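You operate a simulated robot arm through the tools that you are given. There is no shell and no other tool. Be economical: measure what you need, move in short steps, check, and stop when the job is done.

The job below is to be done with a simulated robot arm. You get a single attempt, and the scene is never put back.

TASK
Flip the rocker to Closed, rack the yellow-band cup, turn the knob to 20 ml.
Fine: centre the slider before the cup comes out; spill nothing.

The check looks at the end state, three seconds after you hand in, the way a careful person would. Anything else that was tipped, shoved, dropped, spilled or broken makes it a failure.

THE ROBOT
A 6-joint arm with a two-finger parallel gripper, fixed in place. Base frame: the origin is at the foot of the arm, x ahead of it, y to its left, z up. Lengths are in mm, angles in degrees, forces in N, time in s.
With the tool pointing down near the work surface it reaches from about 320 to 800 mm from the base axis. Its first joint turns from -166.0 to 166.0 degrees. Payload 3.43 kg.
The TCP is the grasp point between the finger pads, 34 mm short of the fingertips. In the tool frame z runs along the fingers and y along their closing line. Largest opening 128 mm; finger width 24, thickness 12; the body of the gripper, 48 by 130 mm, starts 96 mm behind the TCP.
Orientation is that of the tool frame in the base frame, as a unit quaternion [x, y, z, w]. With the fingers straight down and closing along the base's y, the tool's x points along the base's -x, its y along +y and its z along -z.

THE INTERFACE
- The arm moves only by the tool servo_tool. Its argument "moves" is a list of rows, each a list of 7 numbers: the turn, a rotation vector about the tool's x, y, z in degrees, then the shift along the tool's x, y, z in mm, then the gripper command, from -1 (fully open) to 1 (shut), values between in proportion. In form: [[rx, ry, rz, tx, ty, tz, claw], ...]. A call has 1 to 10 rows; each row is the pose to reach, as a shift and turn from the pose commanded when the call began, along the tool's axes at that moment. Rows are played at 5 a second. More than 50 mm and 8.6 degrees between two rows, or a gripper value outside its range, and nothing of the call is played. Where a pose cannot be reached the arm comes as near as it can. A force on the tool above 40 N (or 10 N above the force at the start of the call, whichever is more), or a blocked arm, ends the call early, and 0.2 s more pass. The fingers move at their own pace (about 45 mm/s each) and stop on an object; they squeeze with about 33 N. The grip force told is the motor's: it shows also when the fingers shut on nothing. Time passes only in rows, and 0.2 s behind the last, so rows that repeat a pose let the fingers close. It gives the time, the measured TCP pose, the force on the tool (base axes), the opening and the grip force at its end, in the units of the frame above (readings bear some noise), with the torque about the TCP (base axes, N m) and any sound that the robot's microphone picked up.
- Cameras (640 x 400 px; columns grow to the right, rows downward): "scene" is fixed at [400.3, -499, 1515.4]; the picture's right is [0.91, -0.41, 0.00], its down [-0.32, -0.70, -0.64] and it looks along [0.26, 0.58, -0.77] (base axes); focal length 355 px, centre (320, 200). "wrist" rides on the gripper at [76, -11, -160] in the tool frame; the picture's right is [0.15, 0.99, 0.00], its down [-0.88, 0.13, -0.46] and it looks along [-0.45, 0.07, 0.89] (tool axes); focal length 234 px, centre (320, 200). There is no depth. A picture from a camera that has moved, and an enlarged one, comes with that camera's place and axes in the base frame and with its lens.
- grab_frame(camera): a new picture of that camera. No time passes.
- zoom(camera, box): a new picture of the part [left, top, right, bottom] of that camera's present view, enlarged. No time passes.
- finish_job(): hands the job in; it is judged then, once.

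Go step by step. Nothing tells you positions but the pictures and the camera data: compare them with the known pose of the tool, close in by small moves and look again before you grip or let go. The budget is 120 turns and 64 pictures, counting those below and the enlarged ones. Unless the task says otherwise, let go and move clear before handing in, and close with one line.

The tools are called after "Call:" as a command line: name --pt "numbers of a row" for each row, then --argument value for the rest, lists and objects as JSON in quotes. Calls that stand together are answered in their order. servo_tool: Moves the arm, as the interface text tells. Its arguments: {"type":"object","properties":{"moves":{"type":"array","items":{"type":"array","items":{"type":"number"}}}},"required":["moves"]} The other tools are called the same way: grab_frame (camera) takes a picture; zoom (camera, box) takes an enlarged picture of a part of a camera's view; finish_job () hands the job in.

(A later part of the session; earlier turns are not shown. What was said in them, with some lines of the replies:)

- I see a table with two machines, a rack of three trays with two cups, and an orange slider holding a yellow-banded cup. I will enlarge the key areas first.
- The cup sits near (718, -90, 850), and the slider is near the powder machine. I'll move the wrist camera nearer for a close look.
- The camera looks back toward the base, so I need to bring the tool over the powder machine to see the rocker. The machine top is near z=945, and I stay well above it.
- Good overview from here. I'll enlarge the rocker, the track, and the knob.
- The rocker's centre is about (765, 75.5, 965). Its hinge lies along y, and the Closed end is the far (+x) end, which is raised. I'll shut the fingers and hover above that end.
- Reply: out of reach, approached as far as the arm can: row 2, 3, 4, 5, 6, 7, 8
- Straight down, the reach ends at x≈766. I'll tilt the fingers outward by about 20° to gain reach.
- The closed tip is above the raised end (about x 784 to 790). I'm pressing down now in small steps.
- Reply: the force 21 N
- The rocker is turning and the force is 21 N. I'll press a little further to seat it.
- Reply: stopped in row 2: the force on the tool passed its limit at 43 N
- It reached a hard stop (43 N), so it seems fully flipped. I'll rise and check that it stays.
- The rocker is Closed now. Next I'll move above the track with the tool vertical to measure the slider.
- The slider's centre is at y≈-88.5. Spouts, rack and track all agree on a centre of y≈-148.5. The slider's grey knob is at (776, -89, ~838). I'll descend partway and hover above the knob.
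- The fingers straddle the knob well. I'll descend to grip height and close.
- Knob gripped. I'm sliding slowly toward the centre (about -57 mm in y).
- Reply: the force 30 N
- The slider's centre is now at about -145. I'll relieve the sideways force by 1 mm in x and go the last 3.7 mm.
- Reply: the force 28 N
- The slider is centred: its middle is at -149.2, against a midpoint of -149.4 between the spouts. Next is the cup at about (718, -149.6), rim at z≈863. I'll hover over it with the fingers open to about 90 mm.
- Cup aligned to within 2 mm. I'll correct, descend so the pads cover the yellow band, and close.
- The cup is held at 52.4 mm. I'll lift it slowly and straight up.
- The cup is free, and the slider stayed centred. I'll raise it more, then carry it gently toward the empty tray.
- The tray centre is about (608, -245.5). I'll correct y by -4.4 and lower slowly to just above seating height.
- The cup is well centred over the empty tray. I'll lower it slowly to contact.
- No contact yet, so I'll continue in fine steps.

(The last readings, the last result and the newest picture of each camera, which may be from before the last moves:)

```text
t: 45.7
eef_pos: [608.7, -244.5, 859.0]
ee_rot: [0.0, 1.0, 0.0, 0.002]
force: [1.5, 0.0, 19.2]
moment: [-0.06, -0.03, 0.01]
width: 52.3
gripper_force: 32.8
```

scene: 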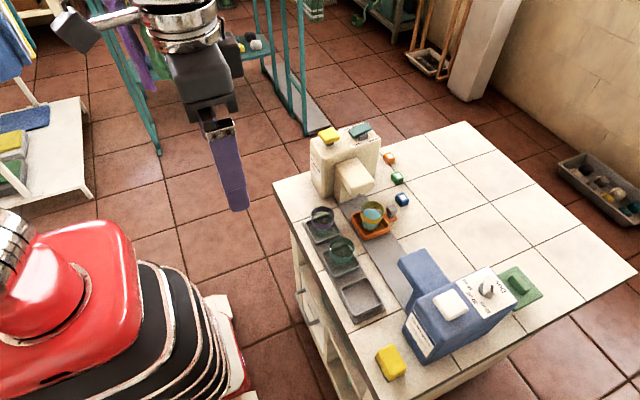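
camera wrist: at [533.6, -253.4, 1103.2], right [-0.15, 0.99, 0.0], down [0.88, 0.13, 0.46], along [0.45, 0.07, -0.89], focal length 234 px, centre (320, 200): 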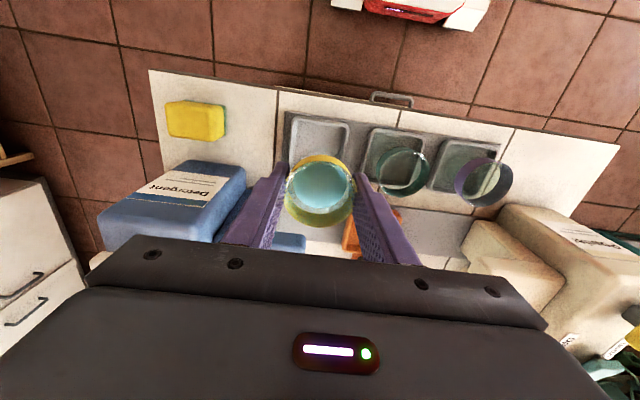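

Call:
servo_tool --pt "0 0 0 0 0 -1 1" --pt "0 0 0 0 0 -1 1"

Call:
zoom --camera "scene" --box '[340, 240, 400, 320]'

```text
t: 46.3
eef_pos: [608.4, -244.5, 859.7]
ee_rot: [0.0, 1.0, 0.0, 0.0]
force: [2.9, -3.8, 17.8]
moment: [-0.17, -0.18, 0.02]
width: 52.4
gripper_force: 32.8
```

```text
5.00 times, centred on (370, 280) of scene
camera zoom: at [400.3, -499.0, 1515.4], right [0.91, -0.41, 0.0], down [-0.32, -0.7, -0.64], along [0.26, 0.58, -0.77], focal length 1776 px, centre (70, -200)
```

zoom: 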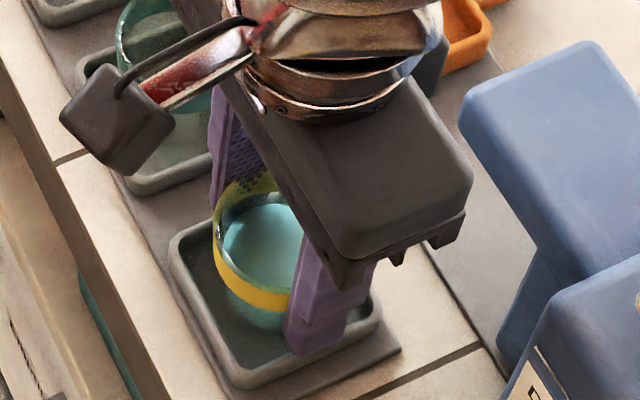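

Contact is firm, and the cup rim's height matches the neighbouring racked cup. I'll unload to near zero force, then open gently.

Call:
servo_tool --pt "0 0 0 0 0 -0.5 1" --pt "0 0 0 0 0 -1 1" --pt "0 0 0 0 0 -1 1"

```text
t: 47.1
eef_pos: [608.0, -245.0, 858.9]
ee_rot: [0.0, 1.0, 0.001, -0.002]
force: [0.2, 1.5, 4.3]
moment: [0.05, -0.09, 0.01]
width: 52.4
gripper_force: 32.8
```

Call:
servo_tool --pt "0 0 0 0 0 -0.3 0.17" --pt "0 0 0 0 0 -0.3 0.14" --pt "0 0 0 0 0 -0.3 0.1" --pt "0 0 0 0 0 -0.3 0.05" --pt "0 0 0 0 0 -0.3 0" --pt "0 0 0 0 0 -0.3 0"

Call:
zoom --camera "wrist" --box '[220, 70, 440, 250]'

```text
t: 48.5
eef_pos: [609.2, -243.5, 860.5]
ee_rot: [0.0, 1.0, 0.0, -0.001]
force: [-0.2, -0.1, -0.5]
moment: [-0.03, 0.0, 0.01]
width: 64.1
gripper_force: 0.1
```

```text
2.22 times, centred on (330, 160) of wrist
camera zoom: at [533.0, -256.7, 1019.2], right [-0.15, 0.99, 0.0], down [0.88, 0.13, 0.46], along [0.45, 0.07, -0.89], focal length 520 px, centre (298, 289)
```

zoom: 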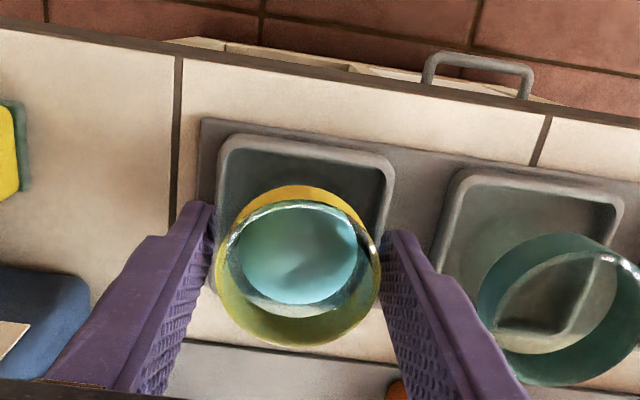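

The cup stands upright in its tray. I'll open slightly more, rise straight up, and view the knob.

Call:
servo_tool --pt "0 0 0 0 0 0 -0.1" --pt "0 0 0 0 0 0 -0.1" --pt "0 0 0 0 0 -10 -0.1" --pt "0 0 0 0 0 -30 -0.1" --pt "0 0 0 0 0 -70 -0.1" --pt "0 0 0 0 0 -110 -0.1" --pt "0 0 0 0 0 -150 -0.1" --pt "0 0 0 0 0 -190 -0.1" --pt "0 0 0 0 0 -230 -0.1" --pt "0 0 0 0 0 -240 -0.1"

Call:
zoom --camera "scene" --box '[290, 180, 530, 340]'

Call:
zoom --camera "scene" --box '[450, 255, 540, 325]'

```text
t: 50.7
eef_pos: [608.2, -247.3, 1101.6]
ee_rot: [0.001, 1.0, 0.001, 0.0]
force: [-0.2, -0.1, 0.7]
moment: [0.0, -0.02, -0.01]
width: 70.4
gripper_force: 0.0
```

```text
2.50 times, centred on (410, 260) of scene
camera zoom: at [400.3, -499.0, 1515.4], right [0.91, -0.41, 0.0], down [-0.32, -0.7, -0.64], along [0.26, 0.58, -0.77], focal length 888 px, centre (95, 50)
```

zoom: 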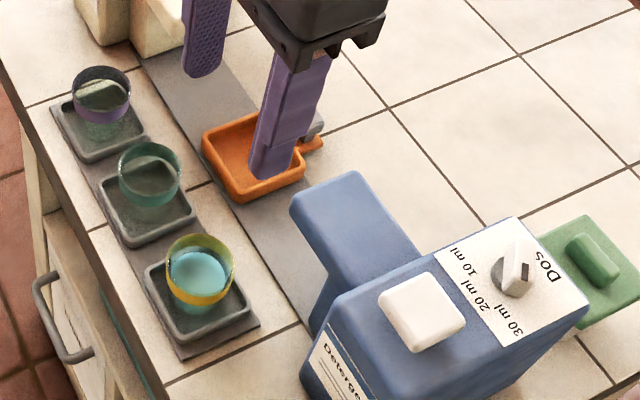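

```text
5.71 times, centred on (495, 290) of scene
camera zoom: at [400.3, -499.0, 1515.4], right [0.91, -0.41, 0.0], down [-0.32, -0.7, -0.64], along [0.26, 0.58, -0.77], focal length 2030 px, centre (-680, -314)
```

zoom: 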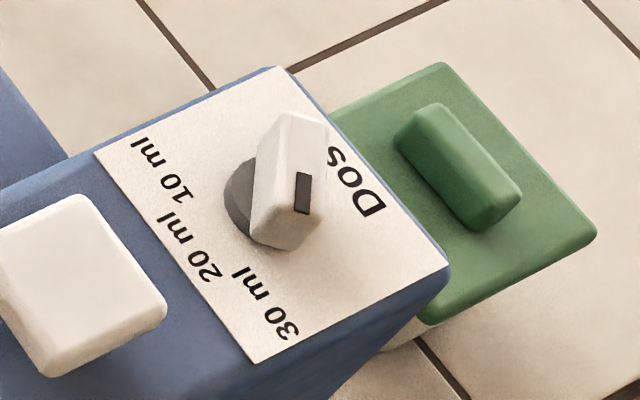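

The yellow-band cup is racked and the slider is centred. Next is the dose knob at about (762, -372, 975), currently pointing at 30 ml. I'll move to look at it closely.

Call:
servo_tool --pt "0 0 0 -16 -16 0 -1" --pt "0 0 0 -33 -31 0 -1" --pt "0 0 0 -50 -47 0 -1" --pt "0 0 0 -66 -62 0 -1" --pt "0 0 0 -82 -78 10 -1" --pt "0 0 0 -82 -78 10 -1"

Call:
zoom --camera "wrist" --box '[190, 120, 370, 240]'

```text
t: 52.1
eef_pos: [683.9, -319.9, 1085.0]
ee_rot: [0.0, 1.0, 0.0, -0.001]
force: [-0.6, -0.6, 0.2]
moment: [-0.03, 0.0, 0.01]
width: 128.0
gripper_force: 0.0
out of reach, approached as far as the arm can: row 5, 6
```

```text
3.33 times, centred on (280, 180) of wrist
camera zoom: at [608.1, -332.3, 1243.6], right [-0.15, 0.99, 0.0], down [0.88, 0.13, 0.46], along [0.45, 0.07, -0.89], focal length 781 px, centre (453, 267)
```

zoom: 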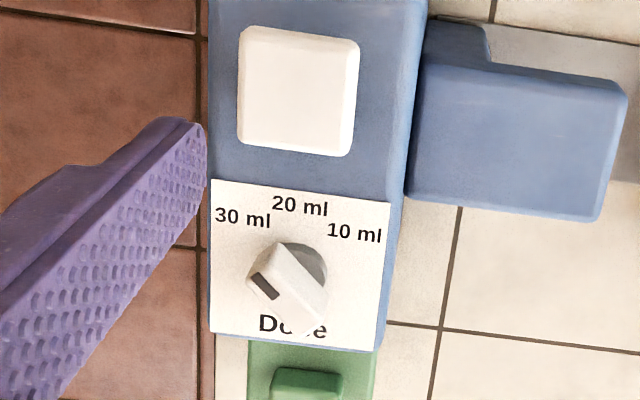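

Call:
zoom --camera "wrist" --box '[245, 170, 305, 220]'

Call:
zoom --camera "scene" --box '[470, 265, 520, 305]'

```text
8.00 times, centred on (275, 195) of wrist
camera zoom: at [608.1, -332.3, 1243.6], right [-0.15, 0.99, 0.0], down [0.88, 0.13, 0.46], along [0.45, 0.07, -0.89], focal length 1873 px, centre (680, 240)
```

zoom: 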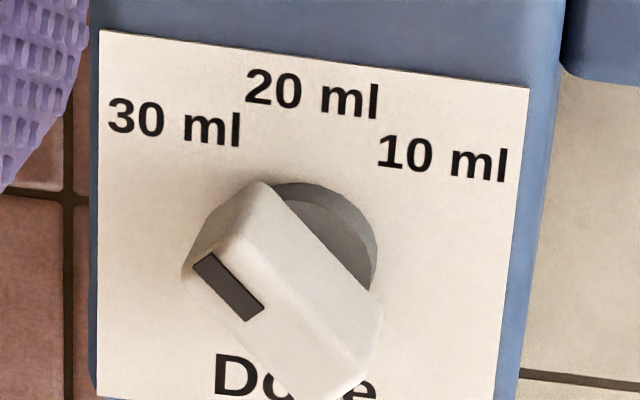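

```text
10.00 times, centred on (495, 285) of scene
camera zoom: at [400.3, -499.0, 1515.4], right [0.91, -0.41, 0.0], down [-0.32, -0.7, -0.64], along [0.26, 0.58, -0.77], focal length 3552 px, centre (-1430, -650)
```

zoom: 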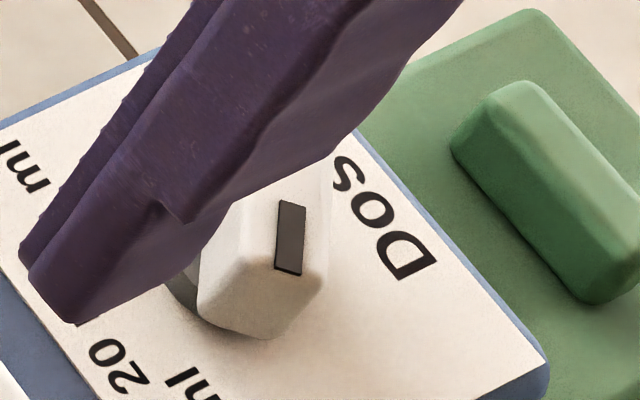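

The knob axis is near (763, -374) with a surface at z≈954 and bar top at z≈984. The labels are 45° apart, the pointer is on 30 ml, and 20 ml points toward -x. The knob is out of vertical reach, so I'll tilt 30° outward and approach high.

Call:
servo_tool --pt "0 -7.5 0 0 0 0 0.25" --pt "0 -15 0 0 0 0 0.25" --pt "0 -22.5 0 0 0 0 0.25" --pt "0 -30 0 0 0 0 0.25" --pt "0 -30 0 0 0 0 0.25"

Call:
servo_tool --pt "0 0 0 -17 -13 10 0.25" --pt "0 0 0 -34 -27 20 0.25" --pt "0 0 0 -51 -40 30 0.25" --pt "0 0 0 -68.4 -54 39.5 0.25" --pt "0 0 0 -62 -54 50 0.25" --pt "0 0 0 -56 -54 61 0.25" --pt "0 0 0 -56 -54 61 0.25"

Call:
grab_frame --camera "wrist"

```text
t: 53.3
eef_pos: [684.7, -320.4, 1086.1]
ee_rot: [0.0, 1.0, -0.001, 0.0]
force: [0.7, -0.4, 0.1]
moment: [0.0, -0.01, 0.01]
width: 47.8
gripper_force: 0.1
out of reach, approached as far as the arm can: row 1, 2, 3, 4, 5
```

```text
t: 54.9
eef_pos: [701.0, -354.3, 1009.0]
ee_rot: [0.0, 1.0, 0.0, 0.001]
force: [-0.2, 2.7, 4.2]
moment: [-0.05, 0.04, 0.01]
width: 46.8
gripper_force: 0.0
out of reach, approached as far as the arm can: row 1, 2, 3, 4, 5, 6, 7
```

```text
17 pictures are left
camera wrist: at [624.8, -365.8, 1167.4], right [-0.15, 0.99, 0.0], down [0.88, 0.13, 0.46], along [0.45, 0.07, -0.89], focal length 234 px, centre (320, 200)
```

wrist: 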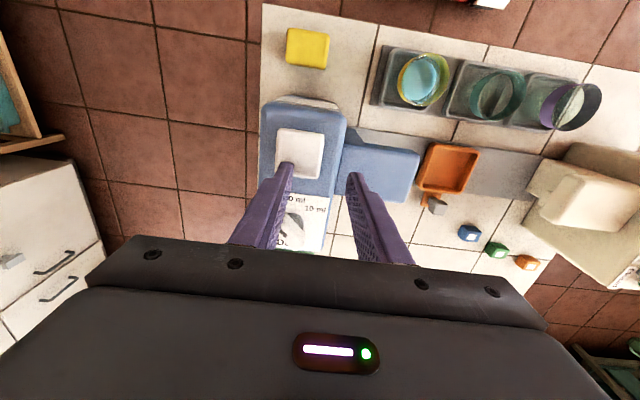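

The tilt was refused at the reach limit and the tool ended lower than I meant, close to the white button. I'll raise straight up right away and check.

Call:
servo_tool --pt "0 0 0 0 0 -10 0.25" --pt "0 0 0 2 0 -40 0.25" --pt "0 0 0 5 0 -70 0.25" --pt "0 0 0 5 0 -70 0.25"

Call:
zoom --camera "scene" --box '[370, 230, 530, 350]'

```text
t: 55.9
eef_pos: [679.2, -347.1, 1068.5]
ee_rot: [0.0, 1.0, 0.0, -0.001]
force: [-0.5, 0.7, 0.1]
moment: [0.01, 0.0, -0.01]
width: 47.8
gripper_force: 0.1
out of reach, approached as far as the arm can: row 2, 3, 4
```

```text
3.33 times, centred on (450, 290) of scene
camera zoom: at [400.3, -499.0, 1515.4], right [0.91, -0.41, 0.0], down [-0.32, -0.7, -0.64], along [0.26, 0.58, -0.77], focal length 1184 px, centre (-113, -100)
```

zoom: 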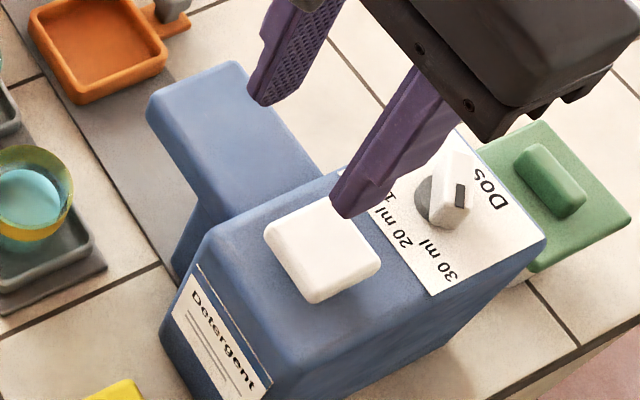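

The button and surroundings look unchanged. I'll back away from the reach limit first, then tilt.

Call:
servo_tool --pt "0 0 0 20 0 -6 0.25" --pt "0 0 0 45 0 -14 0.25" --pt "0 0 0 70 0 -20 0.25" --pt "0 0 0 70 0 -20 0.25"

Call:
servo_tool --pt "0 -6 0 0 0 0 0.25" --pt "0 -12 0 0 0 0 0.25" --pt "0 -18 0 0 0 0 0.25" --pt "0 -24 0 0 0 0 0.25" --pt "0 -30 0 0 0 0 0.25" --pt "0 -30 0 0 0 0 0.25"

```text
t: 56.9
eef_pos: [643.3, -359.2, 1115.6]
ee_rot: [0.0, 1.0, 0.002, -0.004]
force: [-0.9, -0.5, 0.5]
moment: [0.01, -0.01, 0.01]
width: 48.1
gripper_force: 0.0
out of reach, approached as far as the arm can: row 1, 2, 3, 4
```

```text
t: 58.3
eef_pos: [644.0, -359.5, 1115.6]
ee_rot: [0.0, 1.0, 0.003, -0.004]
force: [-0.1, -0.5, 0.0]
moment: [0.02, 0.0, 0.0]
width: 48.0
gripper_force: 0.0
out of reach, approached as far as the arm can: row 1, 2, 3, 4, 5, 6
```

The commanded pose seems to sit outside reach. I'll pull well back inward, then check orientation.

Call:
servo_tool --pt "0 0 0 20 20 0 0.25" --pt "0 0 0 40 40 0 0.25" --pt "0 0 0 60 60 0 0.25" --pt "0 0 0 80 70 0 0.25" --pt "0 0 0 80 70 0 0.25"

```text
t: 59.5
eef_pos: [653.1, -340.6, 1121.1]
ee_rot: [0.001, 1.0, 0.002, -0.004]
force: [0.2, 0.9, 0.3]
moment: [0.0, 0.03, -0.05]
width: 47.9
gripper_force: 0.0
out of reach, approached as far as the arm can: row 1, 2, 3, 4, 5
```

Call:
servo_tool --pt "0 6 0 0 0 0 0.25" --pt "0 12 0 0 0 0 0.25" --pt "0 18 0 0 0 0 0.25" --pt "0 24 0 0 0 0 0.25" --pt "0 30 0 0 0 0 0.25" --pt "0 30 0 0 0 0 0.25"

```text
t: 60.9
eef_pos: [558.8, -298.1, 1055.9]
ee_rot: [0.0, 0.965, 0.002, -0.263]
force: [0.0, 0.4, -0.5]
moment: [0.01, 0.02, 0.02]
width: 47.9
gripper_force: 0.1
out of reach, approached as far as the arm can: row 1, 2, 3, 4, 5, 6
```

Call:
servo_tool --pt "0 0 0 20 5 0 0.25" --pt "0 -6 0 20 5 0 0.25" --pt "0 -12 0 20 5 0 0.25" --pt "0 -18 0 20 5 0 0.25" --pt "0 -24 0 20 5 0 0.25" --pt "0 -30 0 20 5 0 0.25" --pt "0 -30 0 20 5 0 0.25"

```text
t: 62.5
eef_pos: [544.9, -285.3, 1073.8]
ee_rot: [0.0, 1.0, 0.002, -0.004]
force: [-0.5, 0.8, -0.2]
moment: [0.0, -0.01, -0.03]
width: 47.7
gripper_force: 0.1
```

Back in a healthy posture at (545, -285, 1074). Tilting outward now.

Call:
servo_tool --pt "0 -6 0 0 0 0 0.25" --pt "0 -12 0 0 0 0 0.25" --pt "0 -18 0 0 0 0 0.25" --pt "0 -24 0 0 0 0 0.25" --pt "0 -30 0 0 0 0 0.25" --pt "0 -30 0 0 0 0 0.25"

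```text
t: 63.9
eef_pos: [544.1, -284.3, 1074.4]
ee_rot: [0.001, 0.967, 0.002, 0.255]
force: [0.6, -0.2, 0.0]
moment: [0.01, 0.0, -0.01]
width: 47.8
gripper_force: 0.1
```

Call:
servo_tool --pt "0 0 0 -25.4 -11 14.4 0.25" --pt "0 0 0 -50.8 -22 28.7 0.25" --pt "0 0 0 -76.2 -34 43 0.25" --pt "0 0 0 -101.6 -45 57.4 0.25" --pt "0 0 0 -127 -56 71.8 0.25" --pt "0 0 0 -127 -56 71.8 0.25"

Call:
servo_tool --pt "0 0 0 -15 -8 8.5 0.25" --pt "0 0 0 -30 -17 17 0.25" --pt "0 0 0 -45 -26 25.5 0.25" --pt "0 0 0 -63 -33 36 0.25" --pt "0 0 0 -63 -33 36 0.25"

```text
t: 65.3
eef_pos: [689.1, -340.3, 1076.1]
ee_rot: [0.001, 0.967, 0.003, 0.254]
force: [0.2, -0.3, 0.1]
moment: [-0.01, 0.04, 0.03]
width: 48.2
gripper_force: 0.0
```

```text
t: 66.5
eef_pos: [764.1, -376.1, 1073.1]
ee_rot: [0.0, 0.967, 0.004, 0.255]
force: [0.0, 0.1, 0.1]
moment: [0.02, 0.02, 0.0]
width: 47.8
gripper_force: 0.0
```

Reachable with the tilt. I'll descend to just above the knob and look.

Call:
servo_tool --pt "0 0 0 7 0.5 13 0.25" --pt "0 0 0 14 1 26 0.25" --pt "0 0 0 22.1 1.5 39.2 0.25" --pt "0 0 0 22.1 1.5 39.2 0.25"

Call:
zoom --camera "wrist" --box '[250, 100, 390, 210]'

Call:
zoom --camera "scene" --box '[440, 245, 530, 315]'

```text
t: 67.5
eef_pos: [762.8, -371.8, 1027.7]
ee_rot: [0.0, 0.967, 0.003, 0.255]
force: [-0.2, -0.5, 1.2]
moment: [0.01, -0.02, 0.0]
width: 47.9
gripper_force: 0.0
```

```text
3.64 times, centred on (320, 155) of wrist
camera zoom: at [618.4, -383.5, 1128.5], right [-0.13, 0.99, -0.07], down [0.54, 0.13, 0.83], along [0.83, 0.07, -0.55], focal length 852 px, centre (320, 364)
```

zoom: 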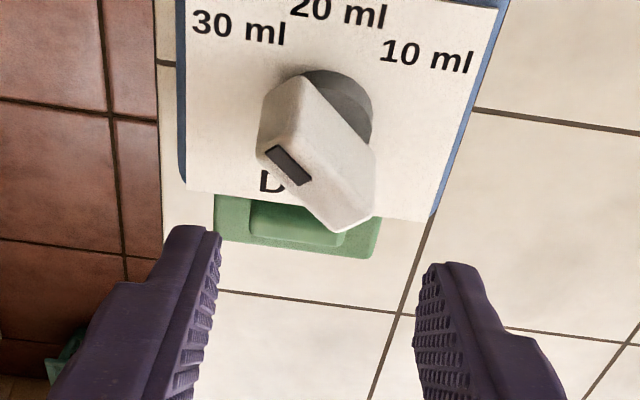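

```text
5.71 times, centred on (485, 280) of scene
camera zoom: at [400.3, -499.0, 1515.4], right [0.91, -0.41, 0.0], down [-0.32, -0.7, -0.64], along [0.26, 0.58, -0.77], focal length 2030 px, centre (-623, -257)
```

zoom: 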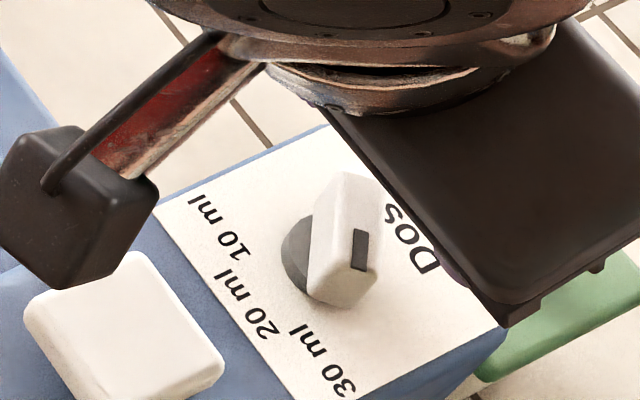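

The view confirms the knob position. I'll widen to 56 mm and descend with fingers straddling the bar.

Call:
servo_tool --pt "0 0 0 9.4 -2.2 -5.3 0.125" --pt "0 0 0 9.4 -2.2 -5.3 0.125" --pt "0 0 0 14 -2.2 3 0.125" --pt "0 0 0 19 -2.2 12 0.125" --pt "0 0 0 24 -2.2 20.5 0.125" --pt "0 0 0 24 -2.2 20.5 0.125"

Call:
zoom --camera "wrist" --box '[250, 100, 390, 210]'

```text
t: 68.9
eef_pos: [752.7, -374.5, 999.1]
ee_rot: [0.001, 0.967, 0.003, 0.254]
force: [-0.5, 0.1, 0.4]
moment: [0.0, 0.05, -0.01]
width: 56.2
gripper_force: 0.1
```

```text
3.64 times, centred on (320, 155) of wrist
camera zoom: at [607.8, -385.9, 1099.5], right [-0.13, 0.99, -0.07], down [0.54, 0.13, 0.83], along [0.83, 0.07, -0.55], focal length 852 px, centre (320, 364)
```

zoom: 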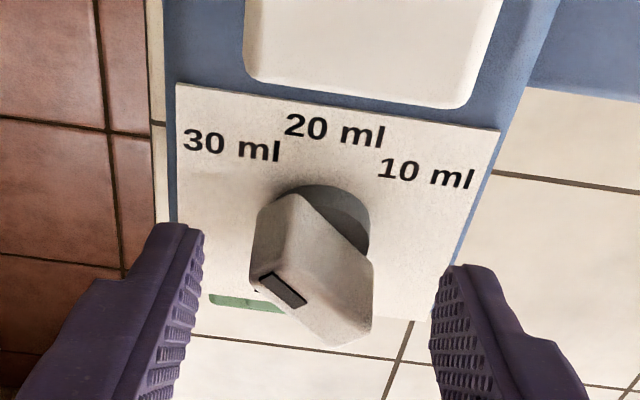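

The fingers straddle the bar evenly. Now I'll push the pointer end with the -y finger along an arc toward 20 ml.

Call:
servo_tool --pt "0 0 0 0 6 0 0.125" --pt "0 0 0 0 12 0 0.125" --pt "0 0 0 1.7 13.5 -1 0.125" --pt "0 0 0 3.4 15 -1.9 0.125" --pt "0 0 0 4.8 16.5 -2.7 0.125" --pt "0 0 0 6.2 18 -3.5 0.125" --pt "0 0 0 7.3 19.7 -4.1 0.125" --pt "0 0 0 8.4 21.3 -4.8 0.125"

Call:
zoom --camera "wrist" --box '[250, 100, 390, 210]'

```text
t: 70.7
eef_pos: [743.2, -354.5, 999.4]
ee_rot: [0.001, 0.967, 0.002, 0.254]
force: [1.5, -3.7, -1.0]
moment: [-0.07, -0.04, -0.07]
width: 58.2
gripper_force: 1.9
```

```text
3.64 times, centred on (320, 155) of wrist
camera zoom: at [598.2, -365.2, 1099.9], right [-0.13, 0.99, -0.07], down [0.54, 0.13, 0.83], along [0.83, 0.07, -0.55], focal length 852 px, centre (320, 364)
```

zoom: 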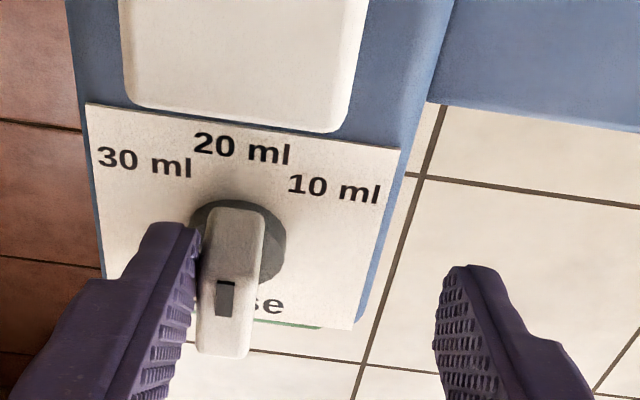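

The knob is now at about 20 ml. I'll centre the gripper on it and squeeze gently, so the parallel pads square it exactly.

Call:
servo_tool --pt "0 0 0 0 -4 0 0.125" --pt "0 0 0 -3 -10 1.7 0.125" --pt "0 0 0 -7 -19.5 3.9 0.125" --pt "0 0 0 -7 -19.5 3.9 0.3" --pt "0 0 0 -7 -19.5 3.9 0.5" --pt "0 0 0 -7 -19.5 3.9 0.7" --pt "0 0 0 -7 -19.5 3.9 1" --pt "0 0 0 -7 -19.5 3.9 1"

Call:
zoom --camera "wrist" --box '[250, 100, 390, 210]'

```text
t: 72.5
eef_pos: [749.7, -374.9, 999.0]
ee_rot: [0.002, 0.967, 0.001, 0.255]
force: [6.2, -25.1, -4.4]
moment: [-0.86, -1.02, -0.46]
width: 14.0
gripper_force: 42.2
```

```text
3.64 times, centred on (320, 155) of wrist
camera zoom: at [605.5, -386.5, 1099.8], right [-0.12, 0.99, -0.07], down [0.54, 0.13, 0.83], along [0.83, 0.07, -0.55], focal length 852 px, centre (320, 364)
```

zoom: 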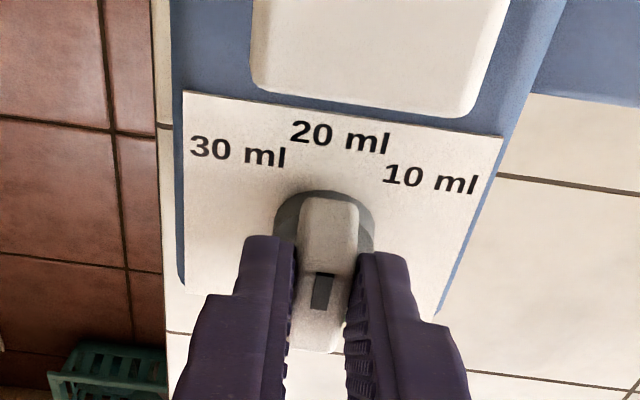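

Squared up. I'll relieve the sideways force, open, and rise clear.

Call:
servo_tool --pt "0 0 0 0 -1 0 1" --pt "0 0 0 0 -1.5 0 0.7" --pt "0 0 0 0 -1.5 0 0.4" --pt "0 0 0 0 -1.5 0 0.3" --pt "0 0 0 0 -1.5 0 0.3" --pt "0 0 0 -10 -1.5 -17 0.3" --pt "0 0 0 -20 -1.5 -35 0.3" --pt "0 0 0 -20 -1.5 -75 0.3" --pt "0 0 0 -20 -1.5 -110 0.3"

Call:
zoom --camera "wrist" --box '[250, 100, 390, 210]'

```text
t: 74.5
eef_pos: [714.1, -372.4, 1106.9]
ee_rot: [0.001, 0.967, 0.003, 0.254]
force: [0.8, -0.6, -0.4]
moment: [0.01, -0.02, 0.01]
width: 44.7
gripper_force: 0.0
```

```text
3.64 times, centred on (320, 155) of wrist
camera zoom: at [570.4, -385.2, 1207.4], right [-0.13, 0.99, -0.07], down [0.54, 0.13, 0.83], along [0.83, 0.07, -0.55], focal length 852 px, centre (320, 364)
```

zoom: 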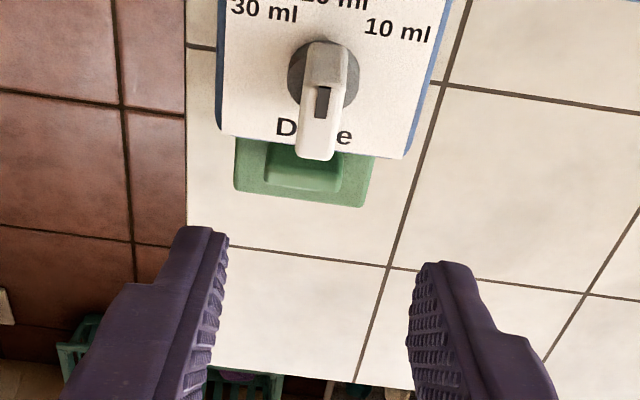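

The pointer sits on 20 ml. I'll retract and check the whole scene.

Call:
servo_tool --pt "0 0 0 29 15 -25 0" --pt "0 0 0 58 30 -50 0" --pt "0 0 0 87 45 -75 0" --pt "0 6 0 116 60 -100 0" --pt "0 12 0 145 80 -120 0" --pt "0 12 0 170 100 -140 0" --pt "0 12 0 170 100 -140 0"

Call:
grab_frame --camera "scene"

Call:
zoom --camera "scene" --box '[290, 120, 540, 340]'

```text
t: 76.1
eef_pos: [499.9, -274.7, 1140.9]
ee_rot: [0.0, 0.988, 0.002, 0.151]
force: [-0.8, 0.2, -0.2]
moment: [0.0, 0.01, 0.03]
width: 64.1
gripper_force: 0.1
```

```text
9 pictures are left
```

scene: 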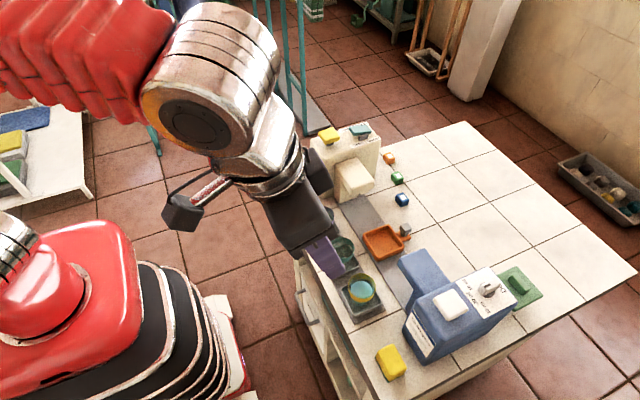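

```text
1.82 times, centred on (415, 230) of scene
camera zoom: at [400.3, -499.0, 1515.4], right [0.91, -0.41, 0.0], down [-0.32, -0.7, -0.64], along [0.26, 0.58, -0.77], focal length 646 px, centre (147, 146)
```

zoom: 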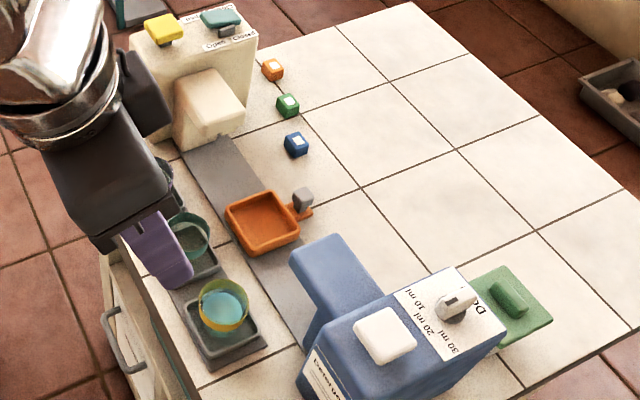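

The rocker is on Closed, the slider is centred and empty, the yellow-band cup stands in its tray, and the knob is on 20 ml. The arm is clear of everything, so I'm handing in.

Call:
finish_job

```text
The job is handed in.
```

The job is handed in: the rocker is on Closed, the yellow-band cup is in the empty rack tray, and the knob is on 20 ml. I centred the slider before lifting the cup and saw no spills. A finger came close to the detergent button and may have brushed it, but nothing appeared to dispense.
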